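You operate a simulated robot arm through the tools that you are given. There is no shell and no other tool. Be economical: measure what you need, move in short steps, check, and stop when the job is done.

You are at the controls of a simulated robot arm. One attempt, no reset.

Task
Gauge the white capsule and seat it in the cut-out of that size.
Fine: use the size gauge and slide it shut again at the end.

Only the result counts: the job must be done as asked and must still hold three seconds after the hand-in. Knocking over, shifting, dropping, spilling or breaking anything else fails it.

Robot
A 7-joint arm with a two-finger parallel gripper, fixed in place. Base frame: the origin is at the foot of the arm, x ahead of it, y to its left, z up; the work surface is at about z = 0.76. Readings come in m, degrees, newtons and seconds.
With the tool pointing down near the work surface it reaches from about 0.3 to 0.7 m from the base axis. Its first joint turns from -66.0 to 66.0 degrees. Payload 1.57 kg.
The TCP is the grasp point between the finger pads, 0.03 m short of the fingertips. In the tool frame z runs along the fingers and y along their closing line. Largest opening 0.11 m; finger width 0.024, thickness 0.012; the body of the gripper, 0.048 by 0.112 m, starts 0.078 m behind the TCP.
Orientation is told as [roll, pitch, yaw] about the base's x, y, z axes, in that order, counted from this pose: with the fingers straight down and closing along the base's y, the tool's x points along the base's -x, its y along +y and its z along -z.

Tools
- The arm moves only by the tool step_arm. Its arguments are lists of equal length, an entry for each row: "delta_rot": the turn, a rotation vector about the base's x, y, z in degrees, a list of three; "translation": the shift along the base's x, y, z in m, a list of three; "fingers": the gripper command, from -1 (fully open) to 1 (shut), values between in proportion. In form: {"delta_rot": [[ax, ay, az], ...], "translation": [[x, y, z], ...], "fingers": [fingers, ...]}. A call has 1 to 12 rows; each row shifts and turns the commanded pose from where the row before left it. Each row takes 0.2 s and may step no farther than 0.05 m and 8.6 degrees from the row before; otherwise, or with a gripper value out of range, the whole call is refused. A pose out of reach is approached as far as the arm can. The call stops where the force on the tool passes 90 N (or 10 N more than at its start, if that is more) or the arm is blocked; 0.2 s more then pass. The fingers move at their own pace (about 0.108 m/s each) and stop on an object; they squeeze with about 28 N. The grip force told is the motor's: it shows also when the fingers shut on nothing. Time passes only in rows, and 0.2 s behind the last, so rows that do not move let the fingers close. The reply holds the time, the measured pose of the TCP, the force on the tool along the base axes, the opening and the grip force, in the units named above and with some noise, with the torque about the TCP (base axes, N m) and any sound that the robot's microphone picked up.
- Cameras (640 x 400 px; columns grow to the right, rows downward): "scene" is fixed at [0.1792, -0.4174, 1.3884]; the picture's right is [0.53, -0.85, 0.00], its down [-0.59, -0.37, -0.72] and it looks along [0.61, 0.38, -0.70] (base axes); focal length 376 px, centre (320, 200). "wrist" rides on the gripper at [0.07, 0.016, -0.141] in the tool frame; the picture's right is [-0.23, 0.97, 0.00], its down [-0.85, -0.20, -0.48] and it looks along [-0.47, -0.11, 0.88] (tool axes); focal length 222 px, centre (320, 200). There is no depth. A picture from a camera that has moved, and an enlarged one, comes with that camera's place and axes in the base frame and with its lens.
- get_image(camera): a new picture of that camera. The clock stands still meanwhile.
- close_up(camera, box): a new picture of the part [left, top, right, bottom] of that camera's present view, enlarged. The clock stands still meanwhile.
- finish_job(): hands the job in; it is judged then, once.

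Go step by step. Nothing tells you positions but the pictures and the camera data: compare them with the known pose of the tool, close in by small moves and look again before you grip or let go. The budget is 120 turns and 84 pictures, counting those below and the enlarged ones. Unless the task says otherwise, let go and move clear before handing in, and close with one line.

The tools are called after "Emit:" as a command line: name --argument value ..., lists and objects as JSON in quotes. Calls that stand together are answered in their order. step_arm: Moves the arm, as the interface text tells. Its arguments: {"type":"object","properties":{"delta_rot":{"type":"array"},"translation":{"type":"array"},"fingers":{"type":"array"}},"required":["delta_rot","translation","fingers"]} The other tools are called the same way: get_image (camera) takes a picture; close_up (camera, box) takes an enlarged picture of a part of a camera's view; finish_job () hands the job in.

At the start:

```text
clock: 0.0
position: [0.4082, -0.1221, 1.0208]
orientation: [0.0, 0.0, 0.0]
force: [-0.5, -0.3, -0.7]
moment: [0.01, 0.03, 0.02]
opening: 0.11
grip_force: 0.1
```

scene: 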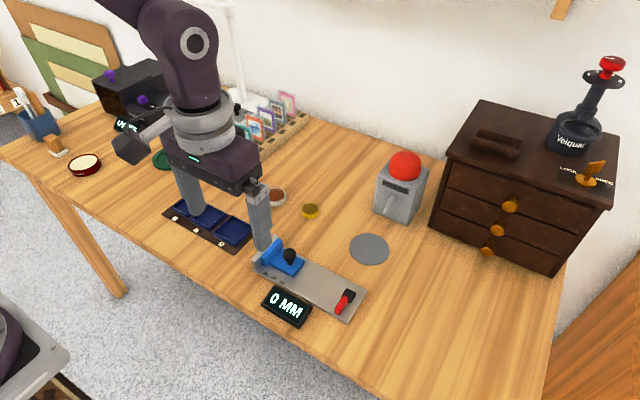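
wrist: 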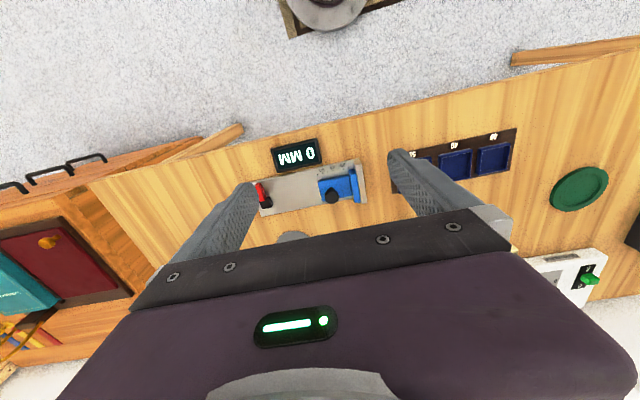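

I see a gauge with a 0 MM display, a tray with three blue cut-outs, and various small items; the white capsule isn't obvious yet. I'll enlarge parts of the view.

Emit:
close_up --camera "scene" --box '[150, 170, 390, 330]'

Emit:
close_up --camera "scene" --box '[0, 60, 240, 220]'

Emit:
close_up --camera "wrist" --box '[220, 110, 540, 310]'

```text
2.50 times, centred on (270, 250) of scene
camera zoom: at [0.1792, -0.4174, 1.3884], right [0.53, -0.85, 0.0], down [-0.59, -0.37, -0.72], along [0.61, 0.38, -0.7], focal length 940 px, centre (445, 75)
```

zoom: 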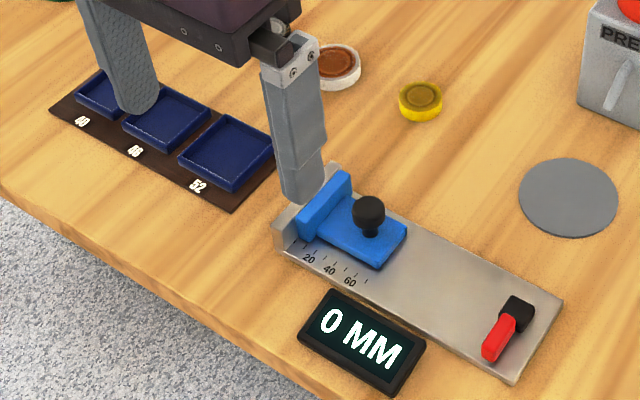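

```text
2.50 times, centred on (120, 140) of scene
camera zoom: at [0.1792, -0.4174, 1.3884], right [0.53, -0.85, 0.0], down [-0.59, -0.37, -0.72], along [0.61, 0.38, -0.7], focal length 940 px, centre (820, 350)
```

zoom: 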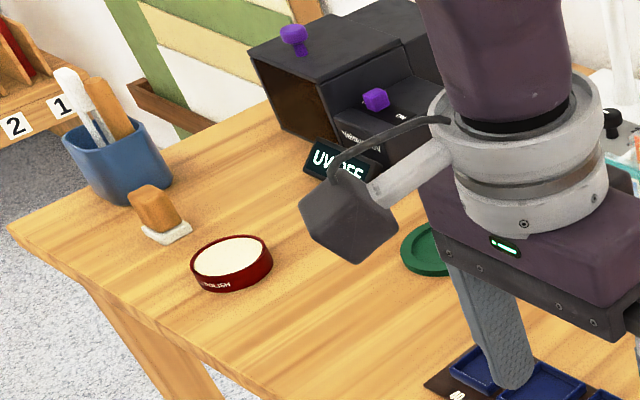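

```text
2.00 times, centred on (380, 210) of wrist
camera zoom: at [0.3382, -0.1069, 1.1617], right [0.23, 0.97, 0.0], down [0.85, -0.2, 0.48], along [0.47, -0.11, -0.88], focal length 444 px, centre (200, 180)
```

zoom: 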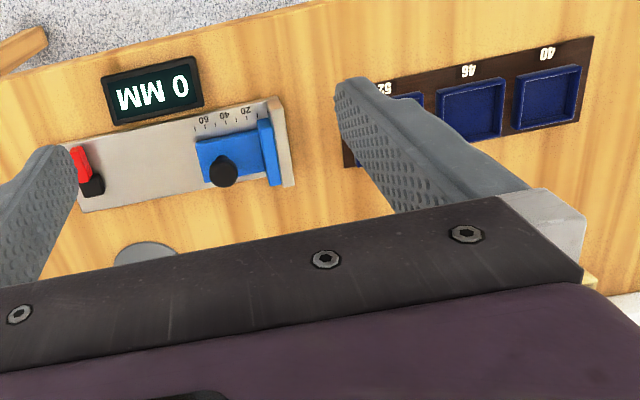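

The white-rimmed capsule appears to be near (0.67, 0.01), the gauge spans y −0.06 to −0.29 at x≈0.52, and the tray has 40/46/52 cut-outs. I'll move the arm over the capsule to see more.

Emit:
step_arm --delta_rot '[[0, 0, 0], [0, 0, 0], [0, 0, 0], [0, 0, 0], [0, 0, 0], [0, 0, 0]]' --translation '[[0.035, 0.025, 0], [0.035, 0.025, 0], [0.035, 0.025, 0], [0.035, 0.025, 0], [0.035, 0.025, 0], [0, 0, 0]]' --fingers '[-1, -1, -1, -1, -1, -1]'

Emit:
get_image --camera "wrist"

Emit:
get_image --camera "scene"

```text
clock: 1.4
position: [0.5825, 0.005, 1.0183]
orientation: [-0.1, 0.1, -0.1]
force: [0.4, 0.0, -0.6]
moment: [-0.04, 0.01, 0.01]
opening: 0.1101
grip_force: 0.0
```

```text
78 pictures are left
camera wrist: at [0.5116, 0.02, 1.1609], right [0.23, 0.97, 0.0], down [0.86, -0.2, 0.48], along [0.47, -0.11, -0.88], focal length 222 px, centre (320, 200)
```

wrist: 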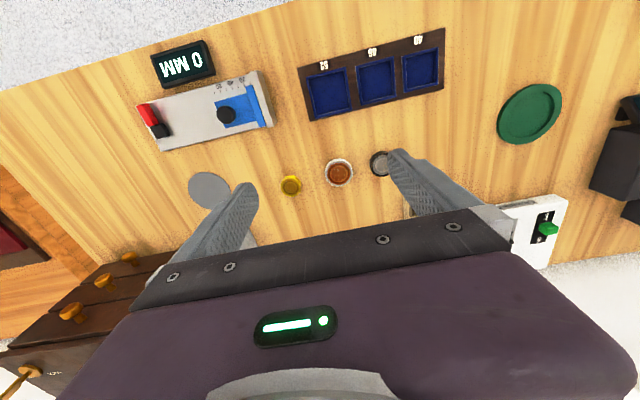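

```text
77 pictures are left
```

scene: 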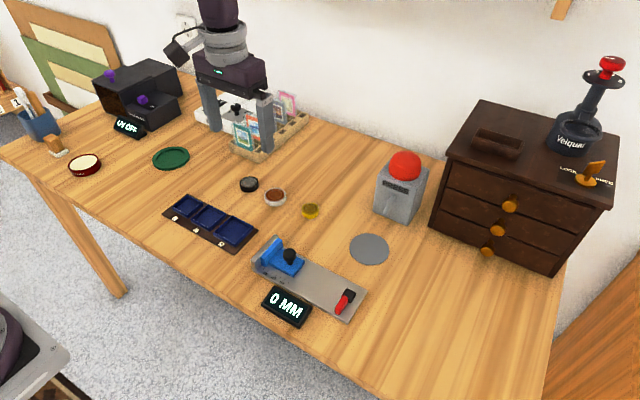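

Three capsules stand in a row: black, white, yellow. I enlarge both views to measure positions.

Emit:
close_up --camera "scene" --box '[155, 165, 331, 275]'

Emit:
close_up --camera "scene" --box '[240, 225, 384, 335]'

Emit:
close_up --camera "wrist" --box '[130, 20, 450, 220]'

```text
3.64 times, centred on (243, 220) of scene
camera zoom: at [0.1792, -0.4173, 1.3884], right [0.53, -0.85, 0.0], down [-0.59, -0.37, -0.72], along [0.61, 0.38, -0.7], focal length 1368 px, centre (600, 127)
```

zoom: 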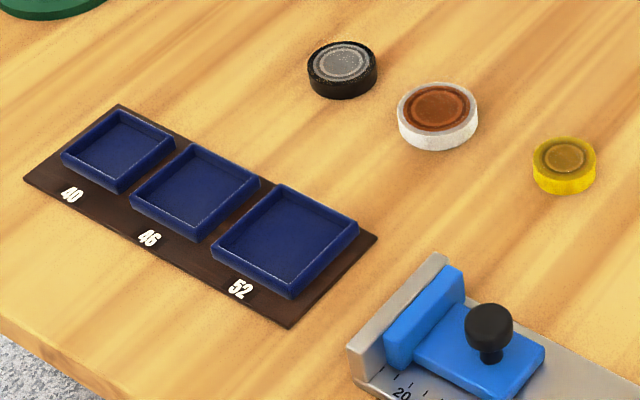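

```text
3.64 times, centred on (312, 280) of scene
camera zoom: at [0.1792, -0.4173, 1.3884], right [0.53, -0.85, 0.0], down [-0.59, -0.37, -0.72], along [0.61, 0.38, -0.7], focal length 1368 px, centre (349, -91)
```

zoom: 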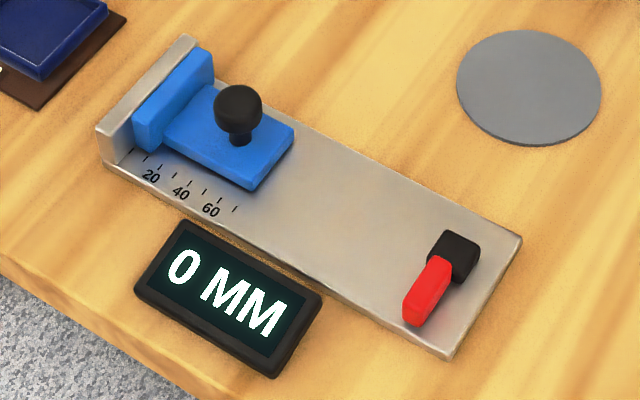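

```text
2.00 times, centred on (290, 120) of wrist
camera zoom: at [0.5116, 0.02, 1.1609], right [0.23, 0.97, 0.0], down [0.86, -0.2, 0.48], along [0.47, -0.11, -0.88], focal length 444 px, centre (380, 360)
```

zoom: 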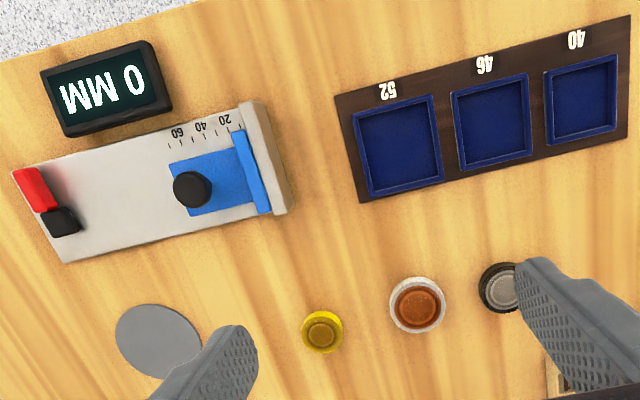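

Cut-outs lie at x≈0.538 (40: y≈0.167, 46: 0.10, 52: 0.03); white capsule ≈(0.675, 0.017); gauge knob ≈(0.525, −0.135, 0.80). I'll turn the gripper 90° so it closes along x, and go above the knob.

Emit:
step_arm --delta_rot '[[0, 0, 7.5], [0, 0, 7.5], [0, 0, 7.5], [0, 0, 7.5], [0, 0, 7.5], [0, 0, 7.5], [0, 0, 7.5], [0, 0, 7.5], [0, 0, 7.5], [0, 0, 7.5], [0, 0, 7.5], [0, 0, 7.5]]' --translation '[[-0.005, -0.0115, -0.009], [-0.005, -0.0115, -0.009], [-0.005, -0.0115, -0.009], [-0.005, -0.0115, -0.009], [-0.005, -0.0115, -0.009], [-0.005, -0.0115, -0.009], [-0.005, -0.0115, -0.009], [-0.005, -0.0115, -0.009], [-0.005, -0.0115, -0.009], [-0.005, -0.0115, -0.009], [-0.005, -0.0115, -0.009], [-0.0032, -0.0109, -0.009]]' --fingers '[0, 0, 0, 0, 0, 0, 0, 0, 0, 0, 0, 0]'

Emit:
get_image --camera "wrist"

Emit:
get_image --camera "scene"

```text
clock: 4.0
position: [0.5249, -0.1352, 0.9116]
orientation: [0.0, 0.0, 90.1]
force: [-0.2, 0.6, 0.1]
moment: [0.0, 0.01, 0.01]
opening: 0.055
grip_force: 0.0
```

```text
73 pictures are left
camera wrist: at [0.5084, -0.2053, 1.0536], right [-0.97, 0.22, 0.0], down [0.2, 0.86, 0.48], along [0.11, 0.47, -0.88], focal length 222 px, centre (320, 200)
```

wrist: 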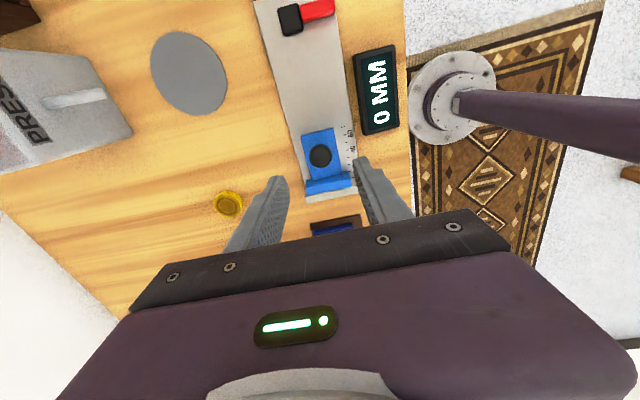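

```text
72 pictures are left
```

scene: 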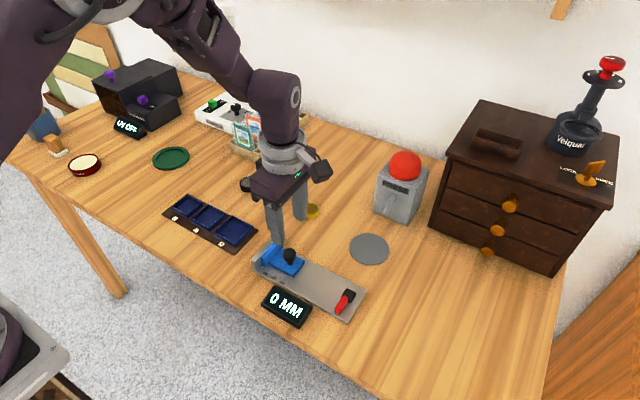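

The knob is nearly under the TCP (≈(0.526, −0.130)). I descend partway and look again.

Emit:
step_arm --delta_rot '[[0, 0, 0], [0, 0, 0], [0, 0, 0]]' --translation '[[0.001, 0.004, -0.03], [0, 0, -0.03], [0, 0, 0]]' --fingers '[0, 0, 0]'

Emit:
get_image --camera "wrist"

Emit:
close_up --camera "scene" --box '[230, 200, 390, 340]'

```text
clock: 4.8
position: [0.5259, -0.1294, 0.8527]
orientation: [0.0, 0.0, 90.0]
force: [0.6, -0.3, -0.4]
moment: [0.0, -0.03, 0.0]
opening: 0.0548
grip_force: 0.1
```

```text
71 pictures are left
camera wrist: at [0.5094, -0.2002, 0.9939], right [-0.97, 0.23, 0.0], down [0.2, 0.86, 0.48], along [0.11, 0.47, -0.88], focal length 222 px, centre (320, 200)
```

wrist: 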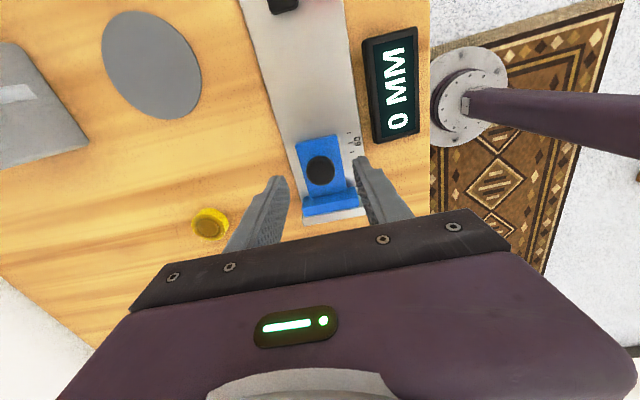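

```text
2.86 times, centred on (310, 270) of scene
camera zoom: at [0.1792, -0.4174, 1.3884], right [0.53, -0.85, 0.0], down [-0.59, -0.37, -0.72], along [0.61, 0.38, -0.7], focal length 1074 px, centre (349, 0)
```

zoom: 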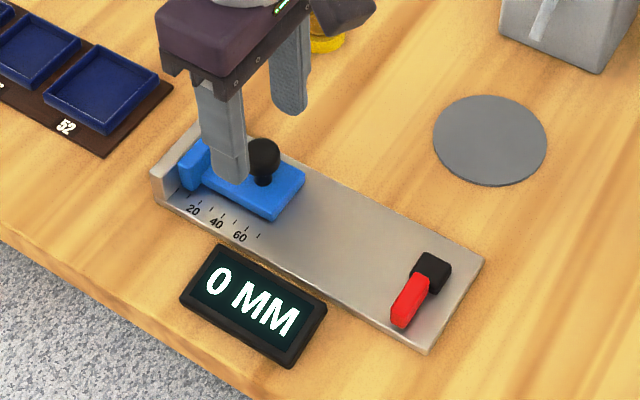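

Aligned with the knob. I descend so the pads surround it and close.

Emit:
step_arm --delta_rot '[[0, 0, 0], [0, 0, 0], [0, 0, 0], [0, 0, 0], [0, 0, 0]]' --translation '[[0, 0, -0.017], [0, 0, -0.017], [0, 0, 0], [0, 0, 0], [0, 0, 0]]' --fingers '[0, 0, 1, 1, 1]'

Emit:
close_up --camera "scene" --box '[230, 200, 390, 340]'

```text
clock: 6.0
position: [0.5255, -0.1304, 0.8189]
orientation: [0.2, 0.1, 90.0]
force: [-10.6, -1.0, -0.1]
moment: [-0.3, 0.24, 0.01]
opening: 0.0256
grip_force: 37.1
```

```text
2.86 times, centred on (310, 270) of scene
camera zoom: at [0.179, -0.4174, 1.3885], right [0.53, -0.85, 0.0], down [-0.59, -0.37, -0.72], along [0.61, 0.38, -0.7], focal length 1074 px, centre (349, 0)
```

zoom: 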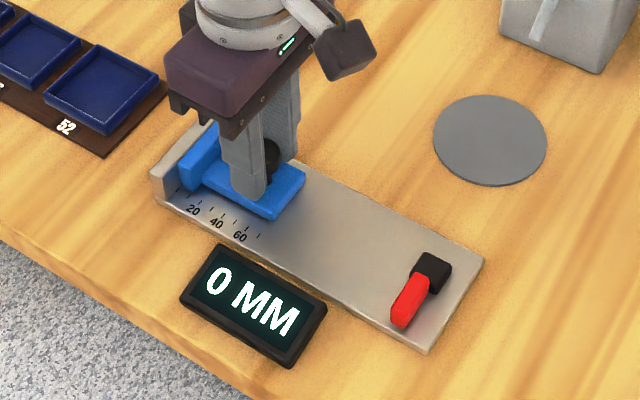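

Knob gripped (25.6 mm). I try a gentle pull in −y to open the gauge.

Emit:
step_arm --delta_rot '[[0, 0, 0], [0, 0, 0], [0, 0, 0]]' --translation '[[-0.001, -0.004, 0], [0, -0.006, 0], [0, 0, 0]]' --fingers '[1, 1, 1]'

Emit:
close_up --camera "scene" --box '[230, 200, 390, 340]'

```text
clock: 6.8
position: [0.5255, -0.14, 0.8182]
orientation: [-0.1, 0.0, 90.0]
force: [1.6, -0.6, -17.4]
moment: [0.49, -0.08, 0.06]
opening: 0.0252
grip_force: 36.9
```

```text
2.86 times, centred on (310, 270) of scene
camera zoom: at [0.1795, -0.4174, 1.3884], right [0.53, -0.85, 0.0], down [-0.59, -0.37, -0.72], along [0.61, 0.38, -0.7], focal length 1074 px, centre (349, 0)
```

zoom: 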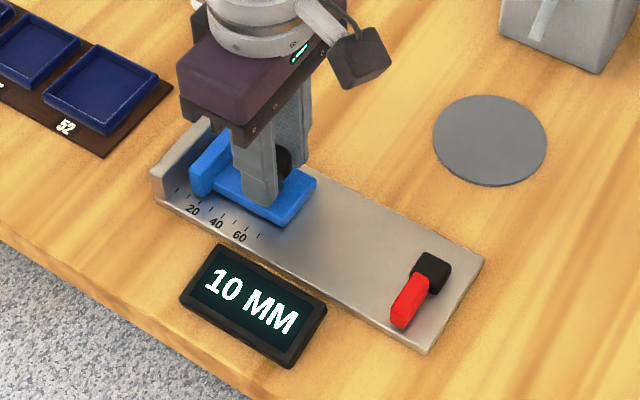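

The slider moves freely and the display reads 10 MM. I open it to about 70 mm.

Emit:
step_arm --delta_rot '[[0, 0, 0], [0, 0, 0], [0, 0, 0], [0, 0, 0], [0, 0, 0], [0, 0, 0]]' --translation '[[0, -0.012, -0.0005], [0, -0.012, 0], [0, -0.012, 0], [0, -0.012, 0], [0, -0.012, 0], [0, 0, 0]]' --fingers '[1, 1, 1, 1, 1, 1]'

Emit:
close_up --camera "scene" --box '[230, 200, 390, 340]'

```text
clock: 8.2
position: [0.5256, -0.2012, 0.8184]
orientation: [-0.3, 0.2, 89.9]
force: [-1.1, -0.6, 26.7]
moment: [0.27, 0.04, -0.03]
opening: 0.0254
grip_force: 36.5
```

```text
2.86 times, centred on (310, 270) of scene
camera zoom: at [0.1787, -0.4172, 1.3885], right [0.53, -0.85, 0.0], down [-0.59, -0.37, -0.72], along [0.61, 0.38, -0.7], focal length 1074 px, centre (349, 0)
```

zoom: 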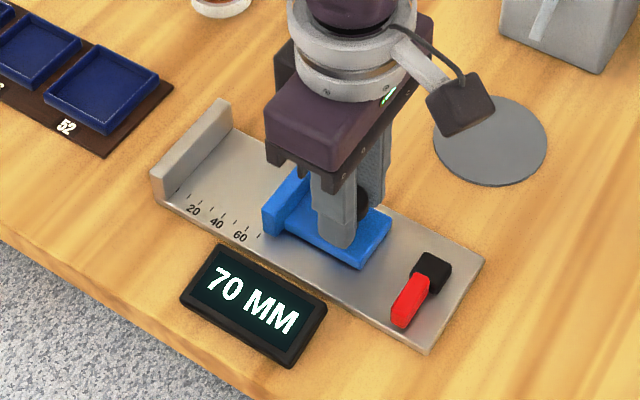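

Gauge is at 70 mm, axis parallel to y. I release, lift, and go above the white capsule.

Emit:
step_arm --delta_rot '[[0, 0, 0], [0, 0, 0], [0, 0, 0], [0, 0, 0], [0, 0, 0], [0, 0, 0], [0, 0, 0], [0, 0, 0], [0, 0, 0], [0, 0, 0], [0, 0, 0]]' --translation '[[0, 0, 0], [0, 0, 0], [0, 0, 0.03], [0, 0, 0.04], [0, 0, 0.03], [0.03, 0.045, 0], [0.03, 0.045, 0], [0.03, 0.045, 0], [0.03, 0.045, 0], [0.028, 0.036, -0.02], [0, 0, 0]]' --fingers '[0, 0, 0, 0, 0, -0.5, -0.5, -0.5, -0.5, -0.5, -0.5]'

Emit:
get_image --camera "wrist"

Emit:
get_image --camera "scene"

```text
refused: row 6 steps farther than a row can; nothing moved
```

```text
66 pictures are left
camera wrist: at [0.5086, -0.2709, 0.9598], right [-0.97, 0.23, 0.0], down [0.2, 0.86, 0.48], along [0.11, 0.46, -0.88], focal length 222 px, centre (320, 200)
```

wrist: 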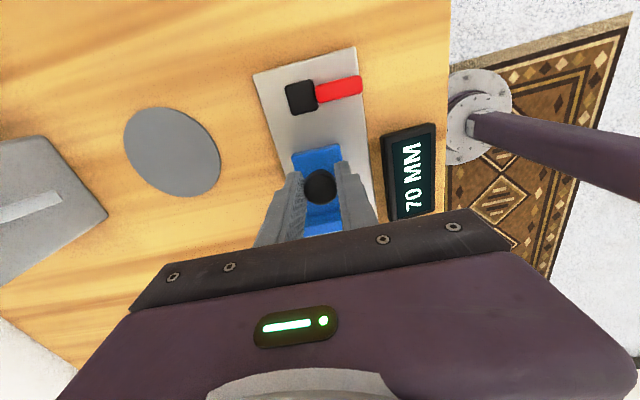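

```text
65 pictures are left
```

scene: 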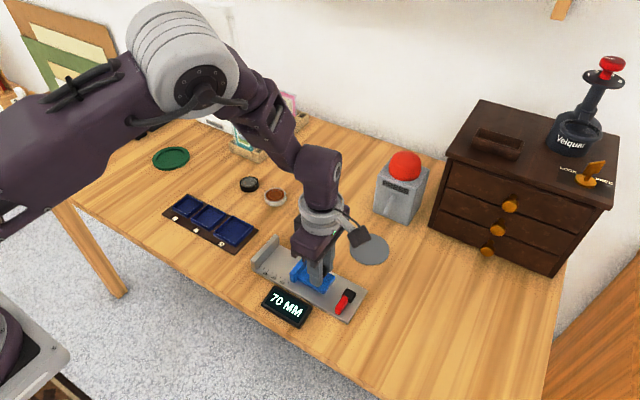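

A row was too long; nothing moved. I repeat it with shorter steps.

Emit:
step_arm --delta_rot '[[0, 0, 0], [0, 0, 0], [0, 0, 0], [0, 0, 0], [0, 0, 0], [0, 0, 0], [0, 0, 0], [0, 0, 0], [0, 0, 0], [0, 0, 0], [0, 0, 0], [0, 0, 0]]' --translation '[[0, 0, 0], [0, 0, 0], [0, 0, 0.03], [0, 0, 0.04], [0, 0, 0.03], [0.025, 0.036, 0], [0.025, 0.036, 0], [0.025, 0.036, 0], [0.025, 0.036, 0], [0.025, 0.036, 0], [0.025, 0.036, -0.02], [0, 0, 0]]' --fingers '[0, 0, 0, 0, 0, -0.5, -0.5, -0.5, -0.5, -0.5, -0.5, -0.5]'

Emit:
get_image --camera "wrist"

Emit:
get_image --camera "scene"

```text
clock: 10.8
position: [0.6743, 0.0163, 0.899]
orientation: [0.1, 0.0, 90.0]
force: [0.3, 0.4, -0.3]
moment: [0.01, 0.01, 0.01]
opening: 0.0824
grip_force: 0.1
```

```text
64 pictures are left
camera wrist: at [0.6575, -0.0542, 1.0392], right [-0.97, 0.23, 0.0], down [0.2, 0.85, 0.48], along [0.11, 0.47, -0.88], focal length 222 px, centre (320, 200)
```

wrist: 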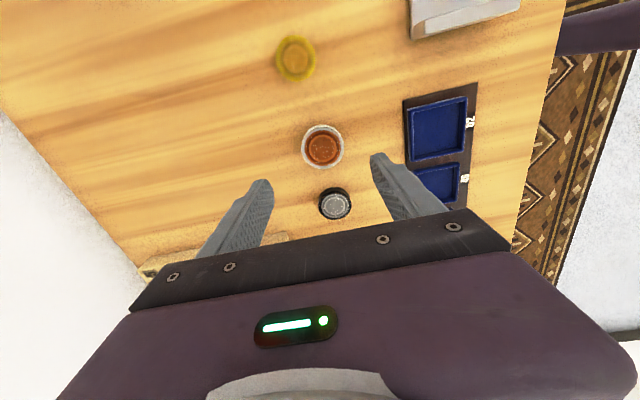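

```text
63 pictures are left
```

scene: 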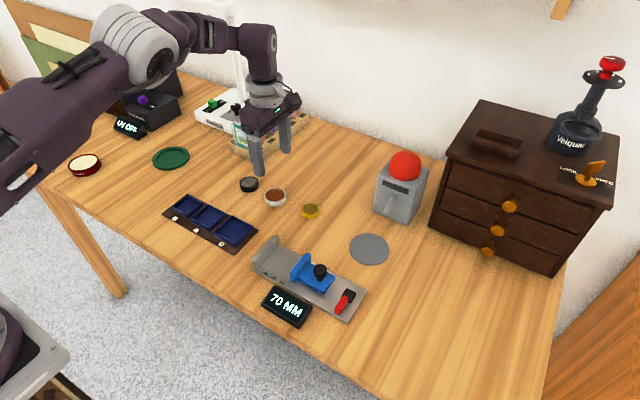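

Capsule is about (0.673, 0.0175), close to the TCP. I descend in two stages, checking before gripping.

Emit:
step_arm --delta_rot '[[0, 0, 0], [0, 0, 0], [0, 0, 0]]' --translation '[[-0.001, 0.001, -0.035], [0, 0, -0.035], [0, 0, 0]]' --fingers '[-0.5, -0.5, -0.5]'

Emit:
get_image --camera "wrist"

Emit:
close_up --camera "scene" --box '[210, 140, 338, 220]'

```text
clock: 11.6
position: [0.6736, 0.0154, 0.8253]
orientation: [0.0, -0.1, 89.9]
force: [0.3, 1.4, -0.3]
moment: [-0.03, 0.03, 0.0]
opening: 0.0825
grip_force: 0.1
```

```text
62 pictures are left
camera wrist: at [0.656, -0.0546, 0.9676], right [-0.97, 0.23, 0.0], down [0.2, 0.85, 0.48], along [0.11, 0.47, -0.88], focal length 222 px, centre (320, 200)
```

wrist: 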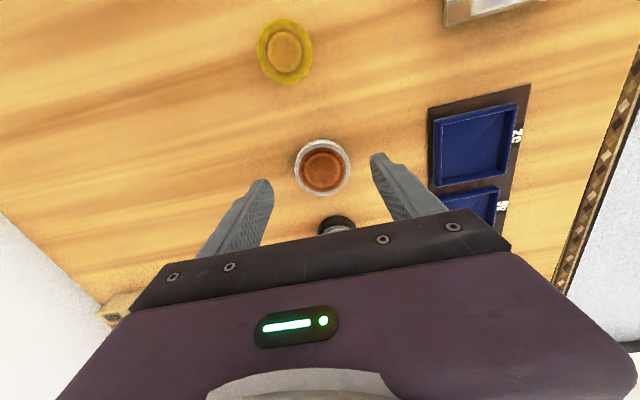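

```text
5.00 times, centred on (274, 180) of scene
camera zoom: at [0.1792, -0.4173, 1.3884], right [0.53, -0.85, 0.0], down [-0.59, -0.37, -0.72], along [0.61, 0.38, -0.7], focal length 1880 px, centre (550, 300)
```

zoom: 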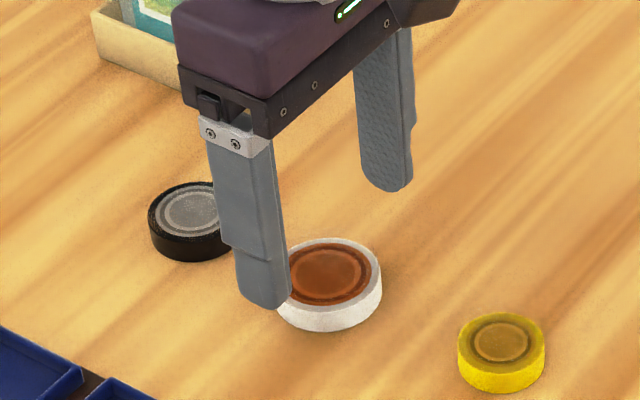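

Alignment is good; lower to grip height (tips about 9 mm above the table) and close slowly.

Emit:
step_arm --delta_rot '[[0, 0, 0], [0, 0, 0], [0, 0, 0], [0, 0, 0], [0, 0, 0]]' --translation '[[-0.002, 0.001, -0.016], [0, 0, -0.011], [0, 0, 0], [0, 0, 0], [0, 0, 0]]' --fingers '[-0.5, -0.5, -0.2, 0.3, 0.6]'

Emit:
close_up --camera "scene" --box '[210, 140, 338, 220]'

Emit:
get_image --camera "wrist"

```text
clock: 12.8
position: [0.6711, 0.0168, 0.7999]
orientation: [0.0, 0.0, 90.0]
force: [-0.7, -0.1, -0.4]
moment: [0.01, -0.01, -0.02]
opening: 0.0507
grip_force: 28.3
```

```text
5.00 times, centred on (274, 180) of scene
camera zoom: at [0.1792, -0.4174, 1.3884], right [0.53, -0.85, 0.0], down [-0.59, -0.37, -0.72], along [0.61, 0.38, -0.7], focal length 1880 px, centre (550, 300)
```

zoom: 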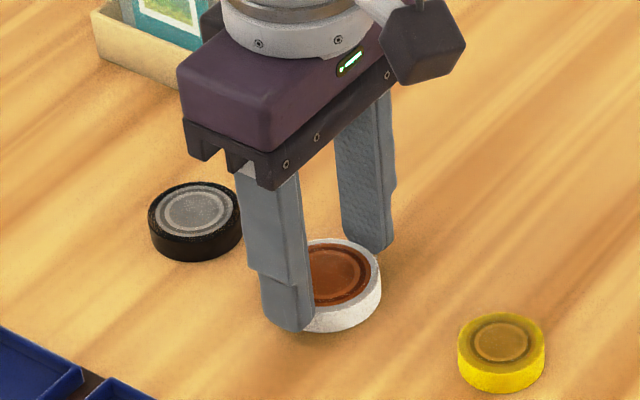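

```text
59 pictures are left
camera wrist: at [0.654, -0.0543, 0.9413], right [-0.97, 0.23, 0.0], down [0.2, 0.85, 0.48], along [0.11, 0.47, -0.88], focal length 222 px, centre (320, 200)
```

wrist: 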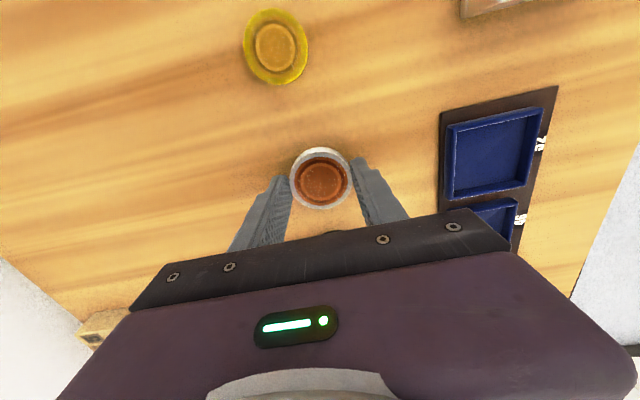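

Gripped at 50.7 mm and centred on the TCP. I lift and carry it above the gauge gap at (0.5255, −0.115).

Emit:
step_arm --delta_rot '[[0, 0, 0], [0, 0, 0], [0, 0, 0], [0, 0, 0], [0, 0, 0], [0, 0, 0], [0, 0, 0], [0, 0, 0], [0, 0, 0]]' --translation '[[0, 0, 0.02], [0, 0, 0.03], [0, 0, 0.03], [-0.029, -0.0264, 0], [-0.029, -0.0264, 0], [-0.029, -0.0264, 0], [-0.029, -0.0264, 0], [-0.0296, -0.0262, 0], [0, 0, 0]]' --fingers '[0.6, 0.6, 0.6, 0.6, 0.6, 0.6, 0.6, 0.6, 0.6]'

Emit:
get_image --camera "wrist"

Emit:
close_up --camera "scene" --box '[230, 200, 390, 340]'

```text
clock: 14.8
position: [0.5289, -0.1141, 0.8824]
orientation: [0.0, 0.0, 90.0]
force: [1.0, 0.3, -0.1]
moment: [0.01, -0.03, -0.01]
opening: 0.0507
grip_force: 28.1
```

```text
58 pictures are left
camera wrist: at [0.511, -0.1845, 1.0235], right [-0.97, 0.23, 0.0], down [0.2, 0.85, 0.48], along [0.11, 0.47, -0.88], focal length 222 px, centre (320, 200)
```

wrist: 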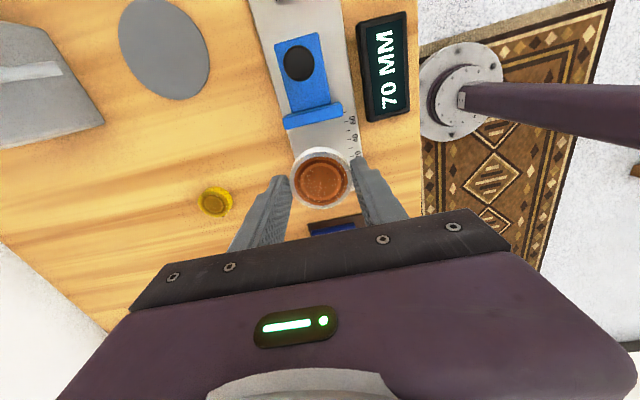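

```text
2.86 times, centred on (310, 270) of scene
camera zoom: at [0.1792, -0.4174, 1.3884], right [0.53, -0.85, 0.0], down [-0.59, -0.37, -0.72], along [0.61, 0.38, -0.7], focal length 1074 px, centre (349, 0)
```

zoom: 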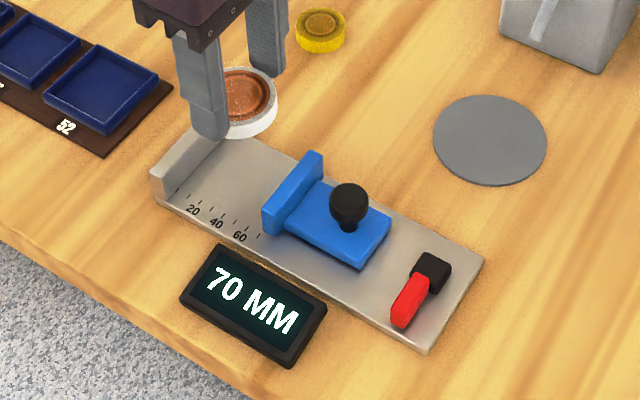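

The slider face is at y≈−0.148 and the anvil at ≈−0.078, so the capsule at −0.114 fits. I descend to just above the bed and check.

Emit:
step_arm --delta_rot '[[0, 0, 0], [0, 0, 0], [0, 0, 0], [0, 0, 0]]' --translation '[[-0.001, 0, -0.025], [0, 0, -0.025], [0, 0, -0.01], [0, 0, 0]]' --fingers '[0.6, 0.6, 0.6, 0.6]'

Emit:
close_up --camera "scene" --box '[230, 200, 390, 340]'

Emit:
get_image --camera "wrist"

```text
clock: 15.8
position: [0.526, -0.1146, 0.8193]
orientation: [0.0, 0.0, 90.0]
force: [-1.0, -0.2, -0.2]
moment: [0.0, 0.01, 0.01]
opening: 0.0505
grip_force: 27.8
```

```text
2.86 times, centred on (310, 270) of scene
camera zoom: at [0.1792, -0.4174, 1.3884], right [0.53, -0.85, 0.0], down [-0.59, -0.37, -0.72], along [0.61, 0.38, -0.7], focal length 1074 px, centre (349, 0)
```

zoom: 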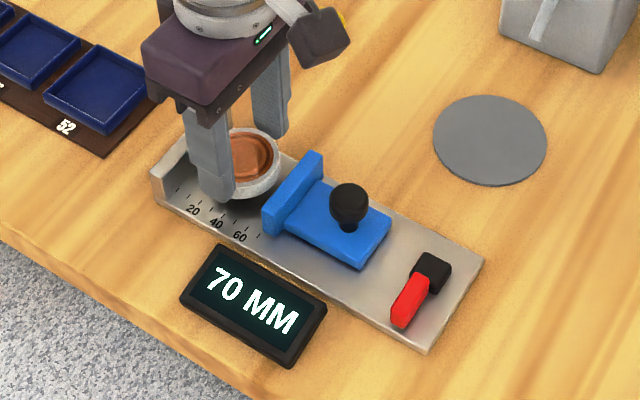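

```text
55 pictures are left
camera wrist: at [0.5089, -0.1849, 0.9609], right [-0.97, 0.23, 0.0], down [0.2, 0.85, 0.48], along [0.11, 0.47, -0.88], focal length 222 px, centre (320, 200)
```

wrist: 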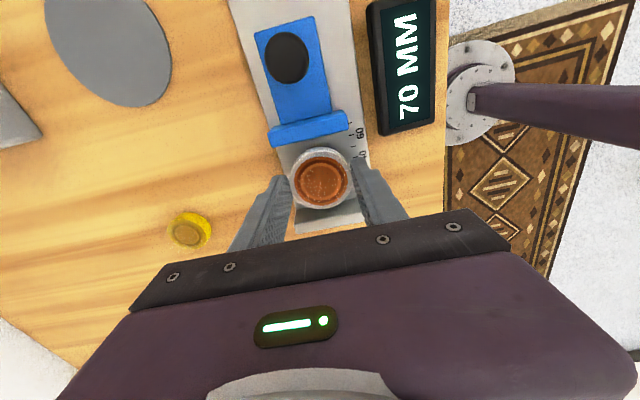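

Positioned within the gap; I lower in small steps until contact.

Emit:
step_arm --delta_rot '[[0, 0, 0], [0, 0, 0], [0, 0, 0]]' --translation '[[0, 0.001, -0.004], [0, 0, -0.003], [0, 0, 0]]' --fingers '[0.6, 0.6, 0.6]'

```text
clock: 16.6
position: [0.5251, -0.1136, 0.8117]
orientation: [-0.1, 0.0, 90.0]
force: [-0.2, -0.5, 0.8]
moment: [0.01, 0.0, 0.01]
opening: 0.0509
grip_force: 27.9
```

Emit:
step_arm --delta_rot '[[0, 0, 0], [0, 0, 0]]' --translation '[[0, 0, -0.002], [0, 0, 0]]' --fingers '[0.6, 0.6]'

Emit:
close_up --camera "scene" --box '[240, 220, 336, 280]'

```text
clock: 17.2
position: [0.5254, -0.1139, 0.8124]
orientation: [0.0, 0.0, 89.8]
force: [-0.9, 0.0, -0.8]
moment: [-0.01, 0.01, -0.03]
opening: 0.0507
grip_force: 27.9
```

```text
6.67 times, centred on (288, 250) of scene
camera zoom: at [0.1792, -0.4174, 1.3884], right [0.53, -0.85, 0.0], down [-0.59, -0.37, -0.72], along [0.61, 0.38, -0.7], focal length 2507 px, centre (533, -133)
```

zoom: 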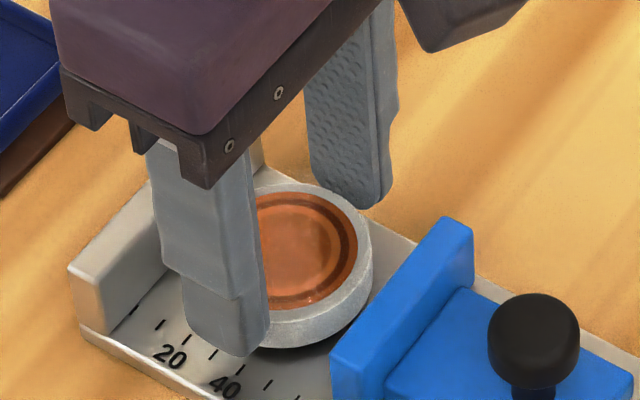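

Still slightly above the bed. Lower further.

Emit:
step_arm --delta_rot '[[0, 0, 0], [0, 0, 0], [0, 0, 0]]' --translation '[[0, 0, -0.0015], [0, 0, -0.0015], [0, 0, 0]]' --fingers '[0.6, 0.6, 0.6]'

Emit:
close_up --camera "scene" --box '[240, 220, 336, 280]'

```text
clock: 18.0
position: [0.5265, -0.1139, 0.8077]
orientation: [0.1, 0.0, 89.9]
force: [-0.4, 0.6, -0.3]
moment: [0.0, -0.03, 0.0]
opening: 0.0507
grip_force: 28.4
```

```text
6.67 times, centred on (288, 250) of scene
camera zoom: at [0.1792, -0.4174, 1.3884], right [0.53, -0.85, 0.0], down [-0.59, -0.37, -0.72], along [0.61, 0.38, -0.7], focal length 2507 px, centre (533, -133)
```

zoom: 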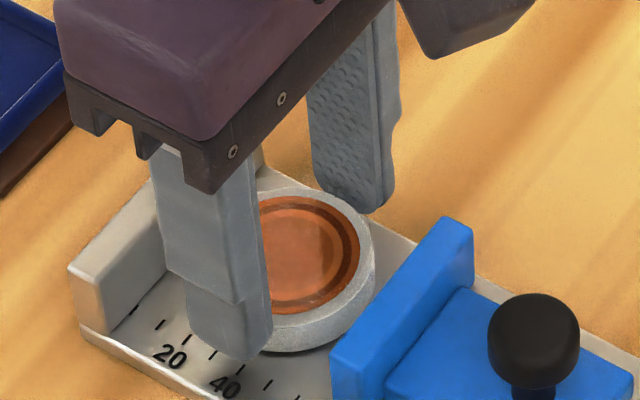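

Almost down; one or two more millimetres.

Emit:
step_arm --delta_rot '[[0, 0, 0], [0, 0, 0], [0, 0, 0]]' --translation '[[0, 0, -0.001], [0, 0, -0.001], [0, 0, 0]]' --fingers '[0.6, 0.6, 0.6]'

```text
clock: 18.8
position: [0.5251, -0.1145, 0.8085]
orientation: [-0.1, 0.0, 90.0]
force: [-2.9, 3.0, 22.9]
moment: [0.17, 0.14, 0.0]
opening: 0.0505
grip_force: 28.0
```

Contact with the bed (22.9 N up). I release slowly and lift clear.

Emit:
step_arm --delta_rot '[[0, 0, 0], [0, 0, 0], [0, 0, 0], [0, 0, 0], [0, 0, 0], [0, 0, 0]]' --translation '[[0, 0, 0.001], [0, 0, 0], [0, 0, 0], [0, 0, 0.02], [0, 0, 0.03], [0, 0, 0.03]]' --fingers '[0.6, -0.1, -0.3, -0.3, -0.3, -0.3]'

Emit:
close_up --camera "scene" --box '[230, 200, 390, 340]'

Emit:
get_image --camera "wrist"

```text
clock: 20.2
position: [0.5259, -0.1136, 0.8886]
orientation: [0.0, -0.1, 90.0]
force: [0.7, -0.5, 0.8]
moment: [0.0, 0.03, 0.02]
opening: 0.0715
grip_force: 0.0
```

```text
2.86 times, centred on (310, 270) of scene
camera zoom: at [0.1792, -0.4174, 1.3884], right [0.53, -0.85, 0.0], down [-0.59, -0.37, -0.72], along [0.61, 0.38, -0.7], focal length 1074 px, centre (349, 0)
```

zoom: 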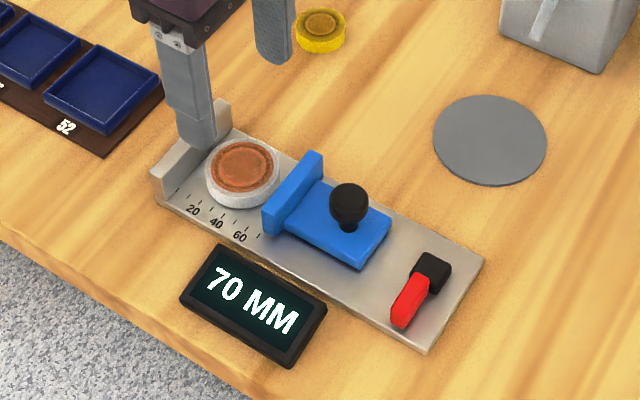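

```text
51 pictures are left
camera wrist: at [0.5086, -0.1846, 1.0292], right [-0.97, 0.23, 0.0], down [0.2, 0.85, 0.48], along [0.11, 0.47, -0.88], focal length 222 px, centre (320, 200)
```

wrist: 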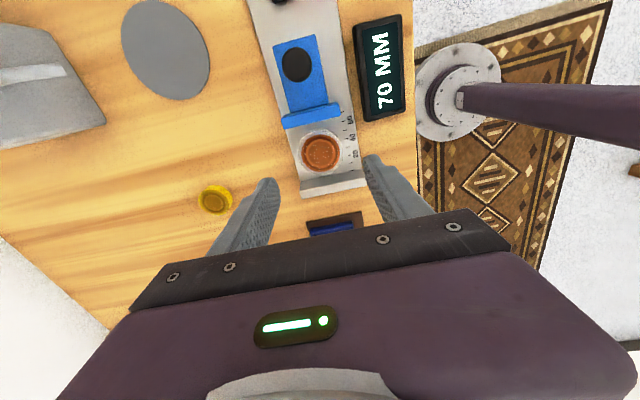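

Capsule is lying between the jaws. Back to the knob (y −0.2012) to close the gauge onto it.

Emit:
step_arm --delta_rot '[[0, 0, 0], [0, 0, 0], [0, 0, 0], [0, 0, 0], [0, 0, 0], [0, 0, 0], [0, 0, 0], [0, 0, 0]]' --translation '[[0, -0.044, 0], [0, -0.044, 0], [0, 0, -0.035], [0, 0, -0.034], [0, 0, 0], [0, 0, 0], [0, 0, 0], [0, 0, 0]]' --fingers '[0, 0, 0, 0, 0, 1, 1, 1]'

Emit:
close_up --camera "scene" --box '[230, 200, 390, 340]'

```text
clock: 22.0
position: [0.5257, -0.2014, 0.8183]
orientation: [0.1, -0.1, 89.9]
force: [-6.8, -0.3, -2.8]
moment: [-0.21, 0.13, 0.04]
opening: 0.0253
grip_force: 36.3
```

```text
2.86 times, centred on (310, 270) of scene
camera zoom: at [0.1791, -0.4174, 1.3884], right [0.53, -0.85, 0.0], down [-0.59, -0.37, -0.72], along [0.61, 0.38, -0.7], focal length 1074 px, centre (349, 0)
```

zoom: 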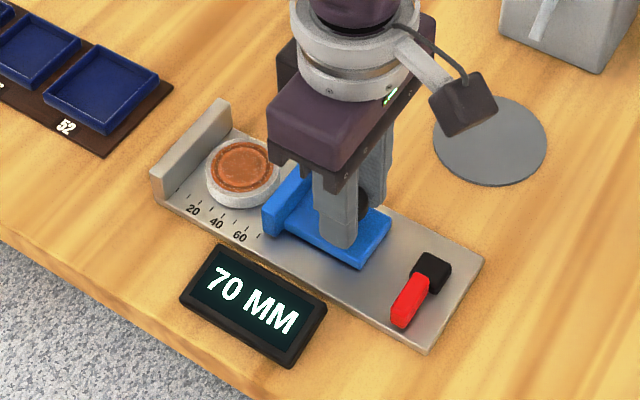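

Knob held. I slide it in by 17 mm, slowly.

Emit:
step_arm --delta_rot '[[0, 0, 0], [0, 0, 0], [0, 0, 0], [0, 0, 0], [0, 0, 0], [0, 0, 0]]' --translation '[[-0.0005, 0.004, 0], [0, 0.004, 0], [0, 0.004, 0], [0, 0.003, 0], [0, 0.002, 0], [0, 0, 0]]' --fingers '[1, 1, 1, 1, 1, 1]'

Emit:
close_up --camera "scene" --box '[230, 200, 390, 340]'

```text
clock: 23.4
position: [0.5263, -0.1851, 0.8191]
orientation: [0.0, 0.1, 90.0]
force: [-0.4, 0.2, -14.3]
moment: [0.0, 0.02, -0.04]
opening: 0.0253
grip_force: 37.1
```

```text
2.86 times, centred on (310, 270) of scene
camera zoom: at [0.1794, -0.4174, 1.3884], right [0.53, -0.85, 0.0], down [-0.59, -0.37, -0.72], along [0.61, 0.38, -0.7], focal length 1074 px, centre (349, 0)
```

zoom: 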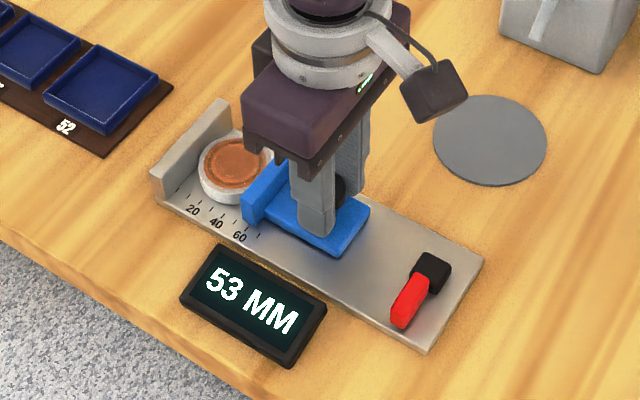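

Reads 53 MM and nearly closed. I continue in 0.5–1 mm steps watching the force.

Emit:
step_arm --delta_rot '[[0, 0, 0], [0, 0, 0], [0, 0, 0]]' --translation '[[0, 0.001, 0], [0, 0.001, 0], [0, 0, 0]]' --fingers '[1, 1, 1]'

Emit:
close_up --camera "scene" --box '[230, 200, 390, 340]'

```text
clock: 24.2
position: [0.5272, -0.1834, 0.819]
orientation: [-0.1, 0.0, 90.0]
force: [7.2, -6.0, -22.0]
moment: [-0.11, -0.15, -0.04]
opening: 0.0252
grip_force: 36.5
```

```text
2.86 times, centred on (310, 270) of scene
camera zoom: at [0.1797, -0.4176, 1.3883], right [0.53, -0.85, 0.0], down [-0.59, -0.37, -0.72], along [0.61, 0.38, -0.7], focal length 1074 px, centre (349, 0)
```

zoom: 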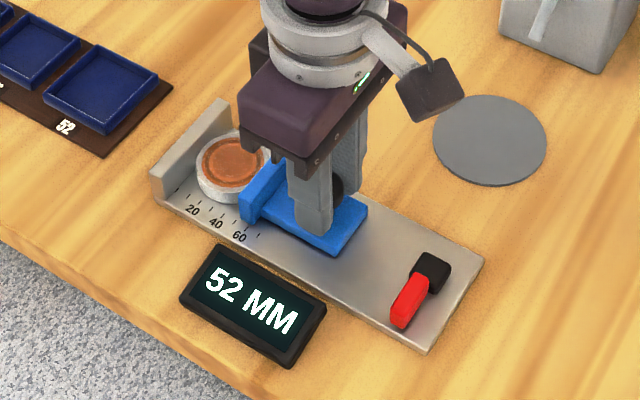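

Contact begins at 52 MM. One tiny extra push confirms the reading is firm.

Emit:
step_arm --delta_rot '[[0, 0, 0], [0, 0, 0]]' --translation '[[-0.0005, 0.0007, 0], [0, 0, 0]]' --fingers '[1, 1]'

Emit:
close_up --camera "scene" --box '[230, 200, 390, 340]'

```text
clock: 24.8
position: [0.5264, -0.1838, 0.819]
orientation: [-0.1, -0.1, 90.0]
force: [12.9, -11.3, -22.3]
moment: [-0.27, -0.22, -0.08]
opening: 0.0253
grip_force: 36.4
```

```text
2.86 times, centred on (310, 270) of scene
camera zoom: at [0.1798, -0.4177, 1.3882], right [0.53, -0.85, 0.0], down [-0.59, -0.37, -0.72], along [0.61, 0.38, -0.7], focal length 1074 px, centre (349, 0)
```

zoom: 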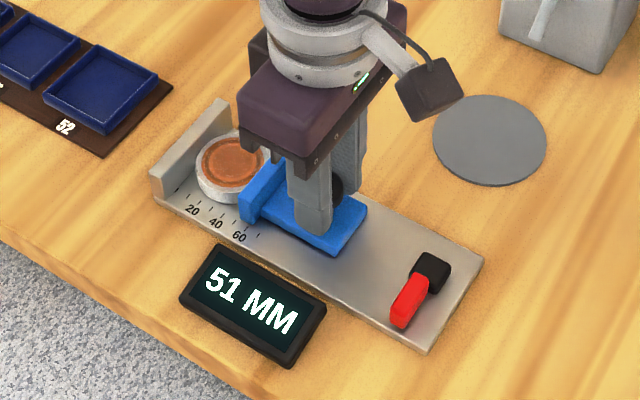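

Firm at 51 MM (gripper said 50.7), so the 52 cut-out is the one. I open the gauge again, release the knob and go above the capsule.

Emit:
step_arm --delta_rot '[[0, 0, 0], [0, 0, 0], [0, 0, 0], [0, 0, 0], [0, 0, 0], [0, 0, 0], [0, 0, 0], [0, 0, 0], [0, 0, 0], [0, 0, 0], [0, 0, 0]]' --translation '[[-0.0005, -0.004, 0], [0, -0.008, 0], [0, -0.008, 0], [0, 0, 0], [0, 0, 0], [0, 0, 0], [0, 0, 0.035], [0, 0, 0.035], [0, 0.045, 0], [0, 0.045, 0], [0, 0, 0]]' --fingers '[1, 1, 1, 1, 0, 0, 0, 0, -0.3, -0.3, -0.3]'

Emit:
get_image --camera "wrist"

Emit:
close_up --camera "scene" --box '[230, 200, 390, 340]'

```text
clock: 27.2
position: [0.5237, -0.1114, 0.8882]
orientation: [0.0, 0.1, 90.0]
force: [-0.7, 0.7, -0.3]
moment: [0.01, 0.02, -0.03]
opening: 0.0716
grip_force: 0.0
```

```text
46 pictures are left
camera wrist: at [0.5067, -0.182, 1.0298], right [-0.97, 0.23, 0.0], down [0.2, 0.85, 0.48], along [0.11, 0.47, -0.88], focal length 222 px, centre (320, 200)
```

wrist: 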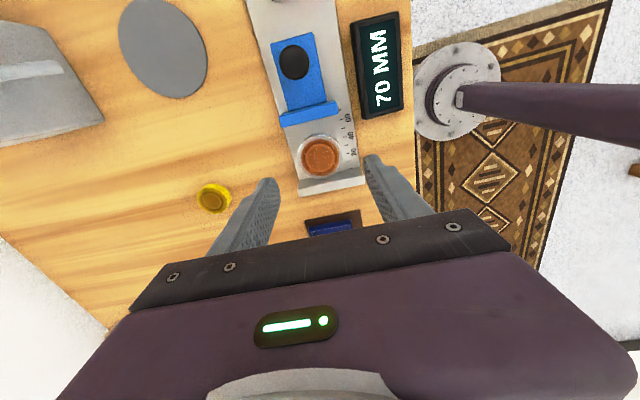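

```text
2.86 times, centred on (310, 270) of scene
camera zoom: at [0.1792, -0.4173, 1.3884], right [0.53, -0.85, 0.0], down [-0.59, -0.37, -0.72], along [0.61, 0.38, -0.7], focal length 1074 px, centre (349, 0)
```

zoom: 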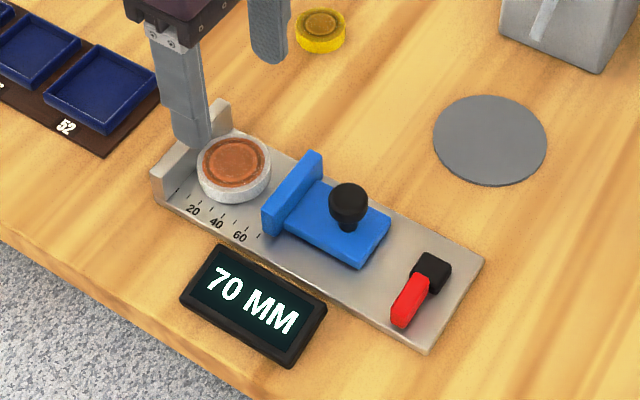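

Capsule sits against the anvil at about (0.5245, −0.1065). I lower over it and grip.

Emit:
step_arm --delta_rot '[[0, 0, 0], [0, 0, 0], [0, 0, 0], [0, 0, 0], [0, 0, 0], [0, 0, 0], [0, 0, 0], [0, 0, 0]]' --translation '[[0.001, 0.005, -0.03], [0, 0, -0.03], [0, 0, -0.02], [0, 0, 0], [0, 0, 0], [0, 0, 0], [0, 0, 0], [0, 0, 0]]' --fingers '[-0.3, -0.3, -0.3, -0.3, 0, 0.3, 0.6, 0.6]'

Emit:
get_image --camera "wrist"

Emit:
close_up --camera "scene" --box '[240, 220, 336, 280]'

```text
clock: 29.0
position: [0.5255, -0.1069, 0.8081]
orientation: [0.0, 0.0, 89.8]
force: [0.0, -0.5, 0.8]
moment: [0.03, 0.01, -0.01]
opening: 0.0505
grip_force: 28.1
```

```text
44 pictures are left
camera wrist: at [0.5077, -0.1768, 0.9498], right [-0.97, 0.23, 0.0], down [0.2, 0.85, 0.48], along [0.11, 0.47, -0.88], focal length 222 px, centre (320, 200)
```

wrist: 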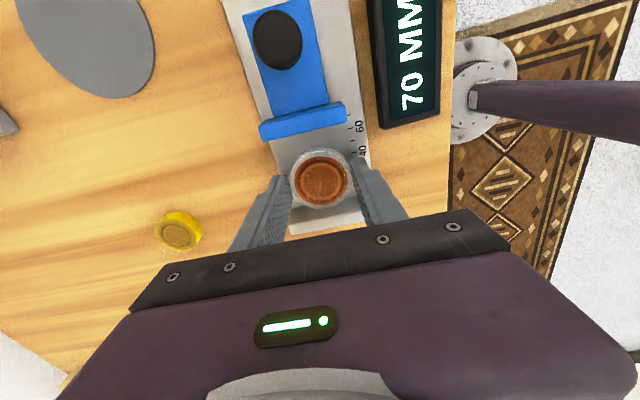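

```text
6.67 times, centred on (288, 250) of scene
camera zoom: at [0.1792, -0.4174, 1.3884], right [0.53, -0.85, 0.0], down [-0.59, -0.37, -0.72], along [0.61, 0.38, -0.7], focal length 2507 px, centre (533, -133)
```

zoom: 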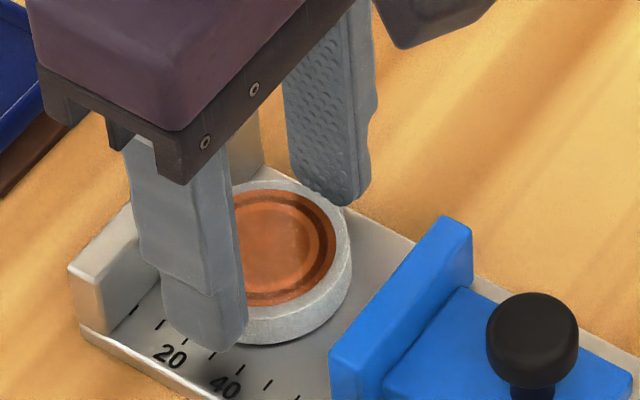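

Gripped again at 50.5 mm. I lift it and carry it above the 52 cut-out, est. (0.5365, 0.029).

Emit:
step_arm --delta_rot '[[0, 0, 0], [0, 0, 0], [0, 0, 0], [0, 0, 0], [0, 0, 0], [0, 0, 0], [0, 0, 0]]' --translation '[[0, -0.0005, 0.01], [0, 0, 0.025], [0, 0, 0.025], [0.0035, 0.046, 0], [0.0035, 0.045, 0], [0.0035, 0.0452, 0], [0, 0, 0]]' --fingers '[0.6, 0.6, 0.6, 0.6, 0.6, 0.6, 0.6]'

Emit:
close_up --camera "scene" --box '[160, 180, 272, 250]'

Emit:
close_up --camera "wrist" --box '[220, 100, 420, 225]'

```text
clock: 30.6
position: [0.5355, 0.0305, 0.8692]
orientation: [0.0, -0.1, 89.9]
force: [-0.8, 0.5, 0.3]
moment: [0.02, -0.03, 0.01]
opening: 0.0508
grip_force: 28.4
```

```text
5.71 times, centred on (216, 215) of scene
camera zoom: at [0.1792, -0.4173, 1.3884], right [0.53, -0.85, 0.0], down [-0.59, -0.37, -0.72], along [0.61, 0.38, -0.7], focal length 2149 px, centre (914, 114)
```

zoom: 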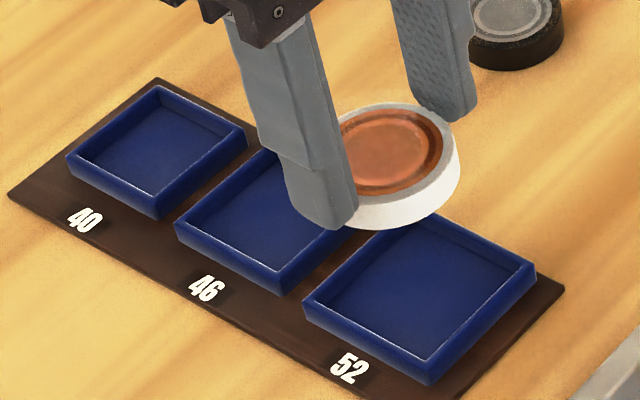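

```text
3.20 times, centred on (320, 162) of wrist
camera zoom: at [0.5184, -0.0407, 1.0111], right [-0.97, 0.23, 0.0], down [0.2, 0.85, 0.48], along [0.11, 0.47, -0.88], focal length 711 px, centre (320, 320)
```

zoom: 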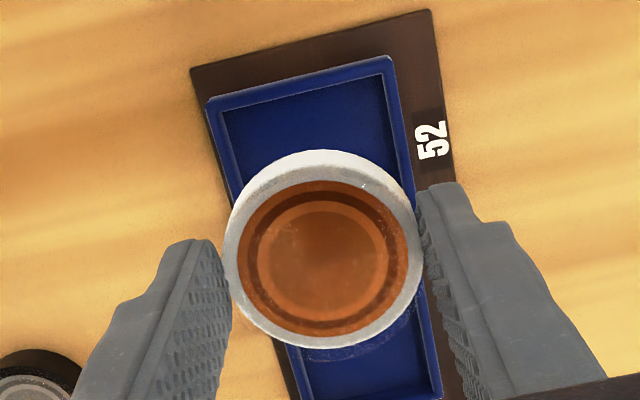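

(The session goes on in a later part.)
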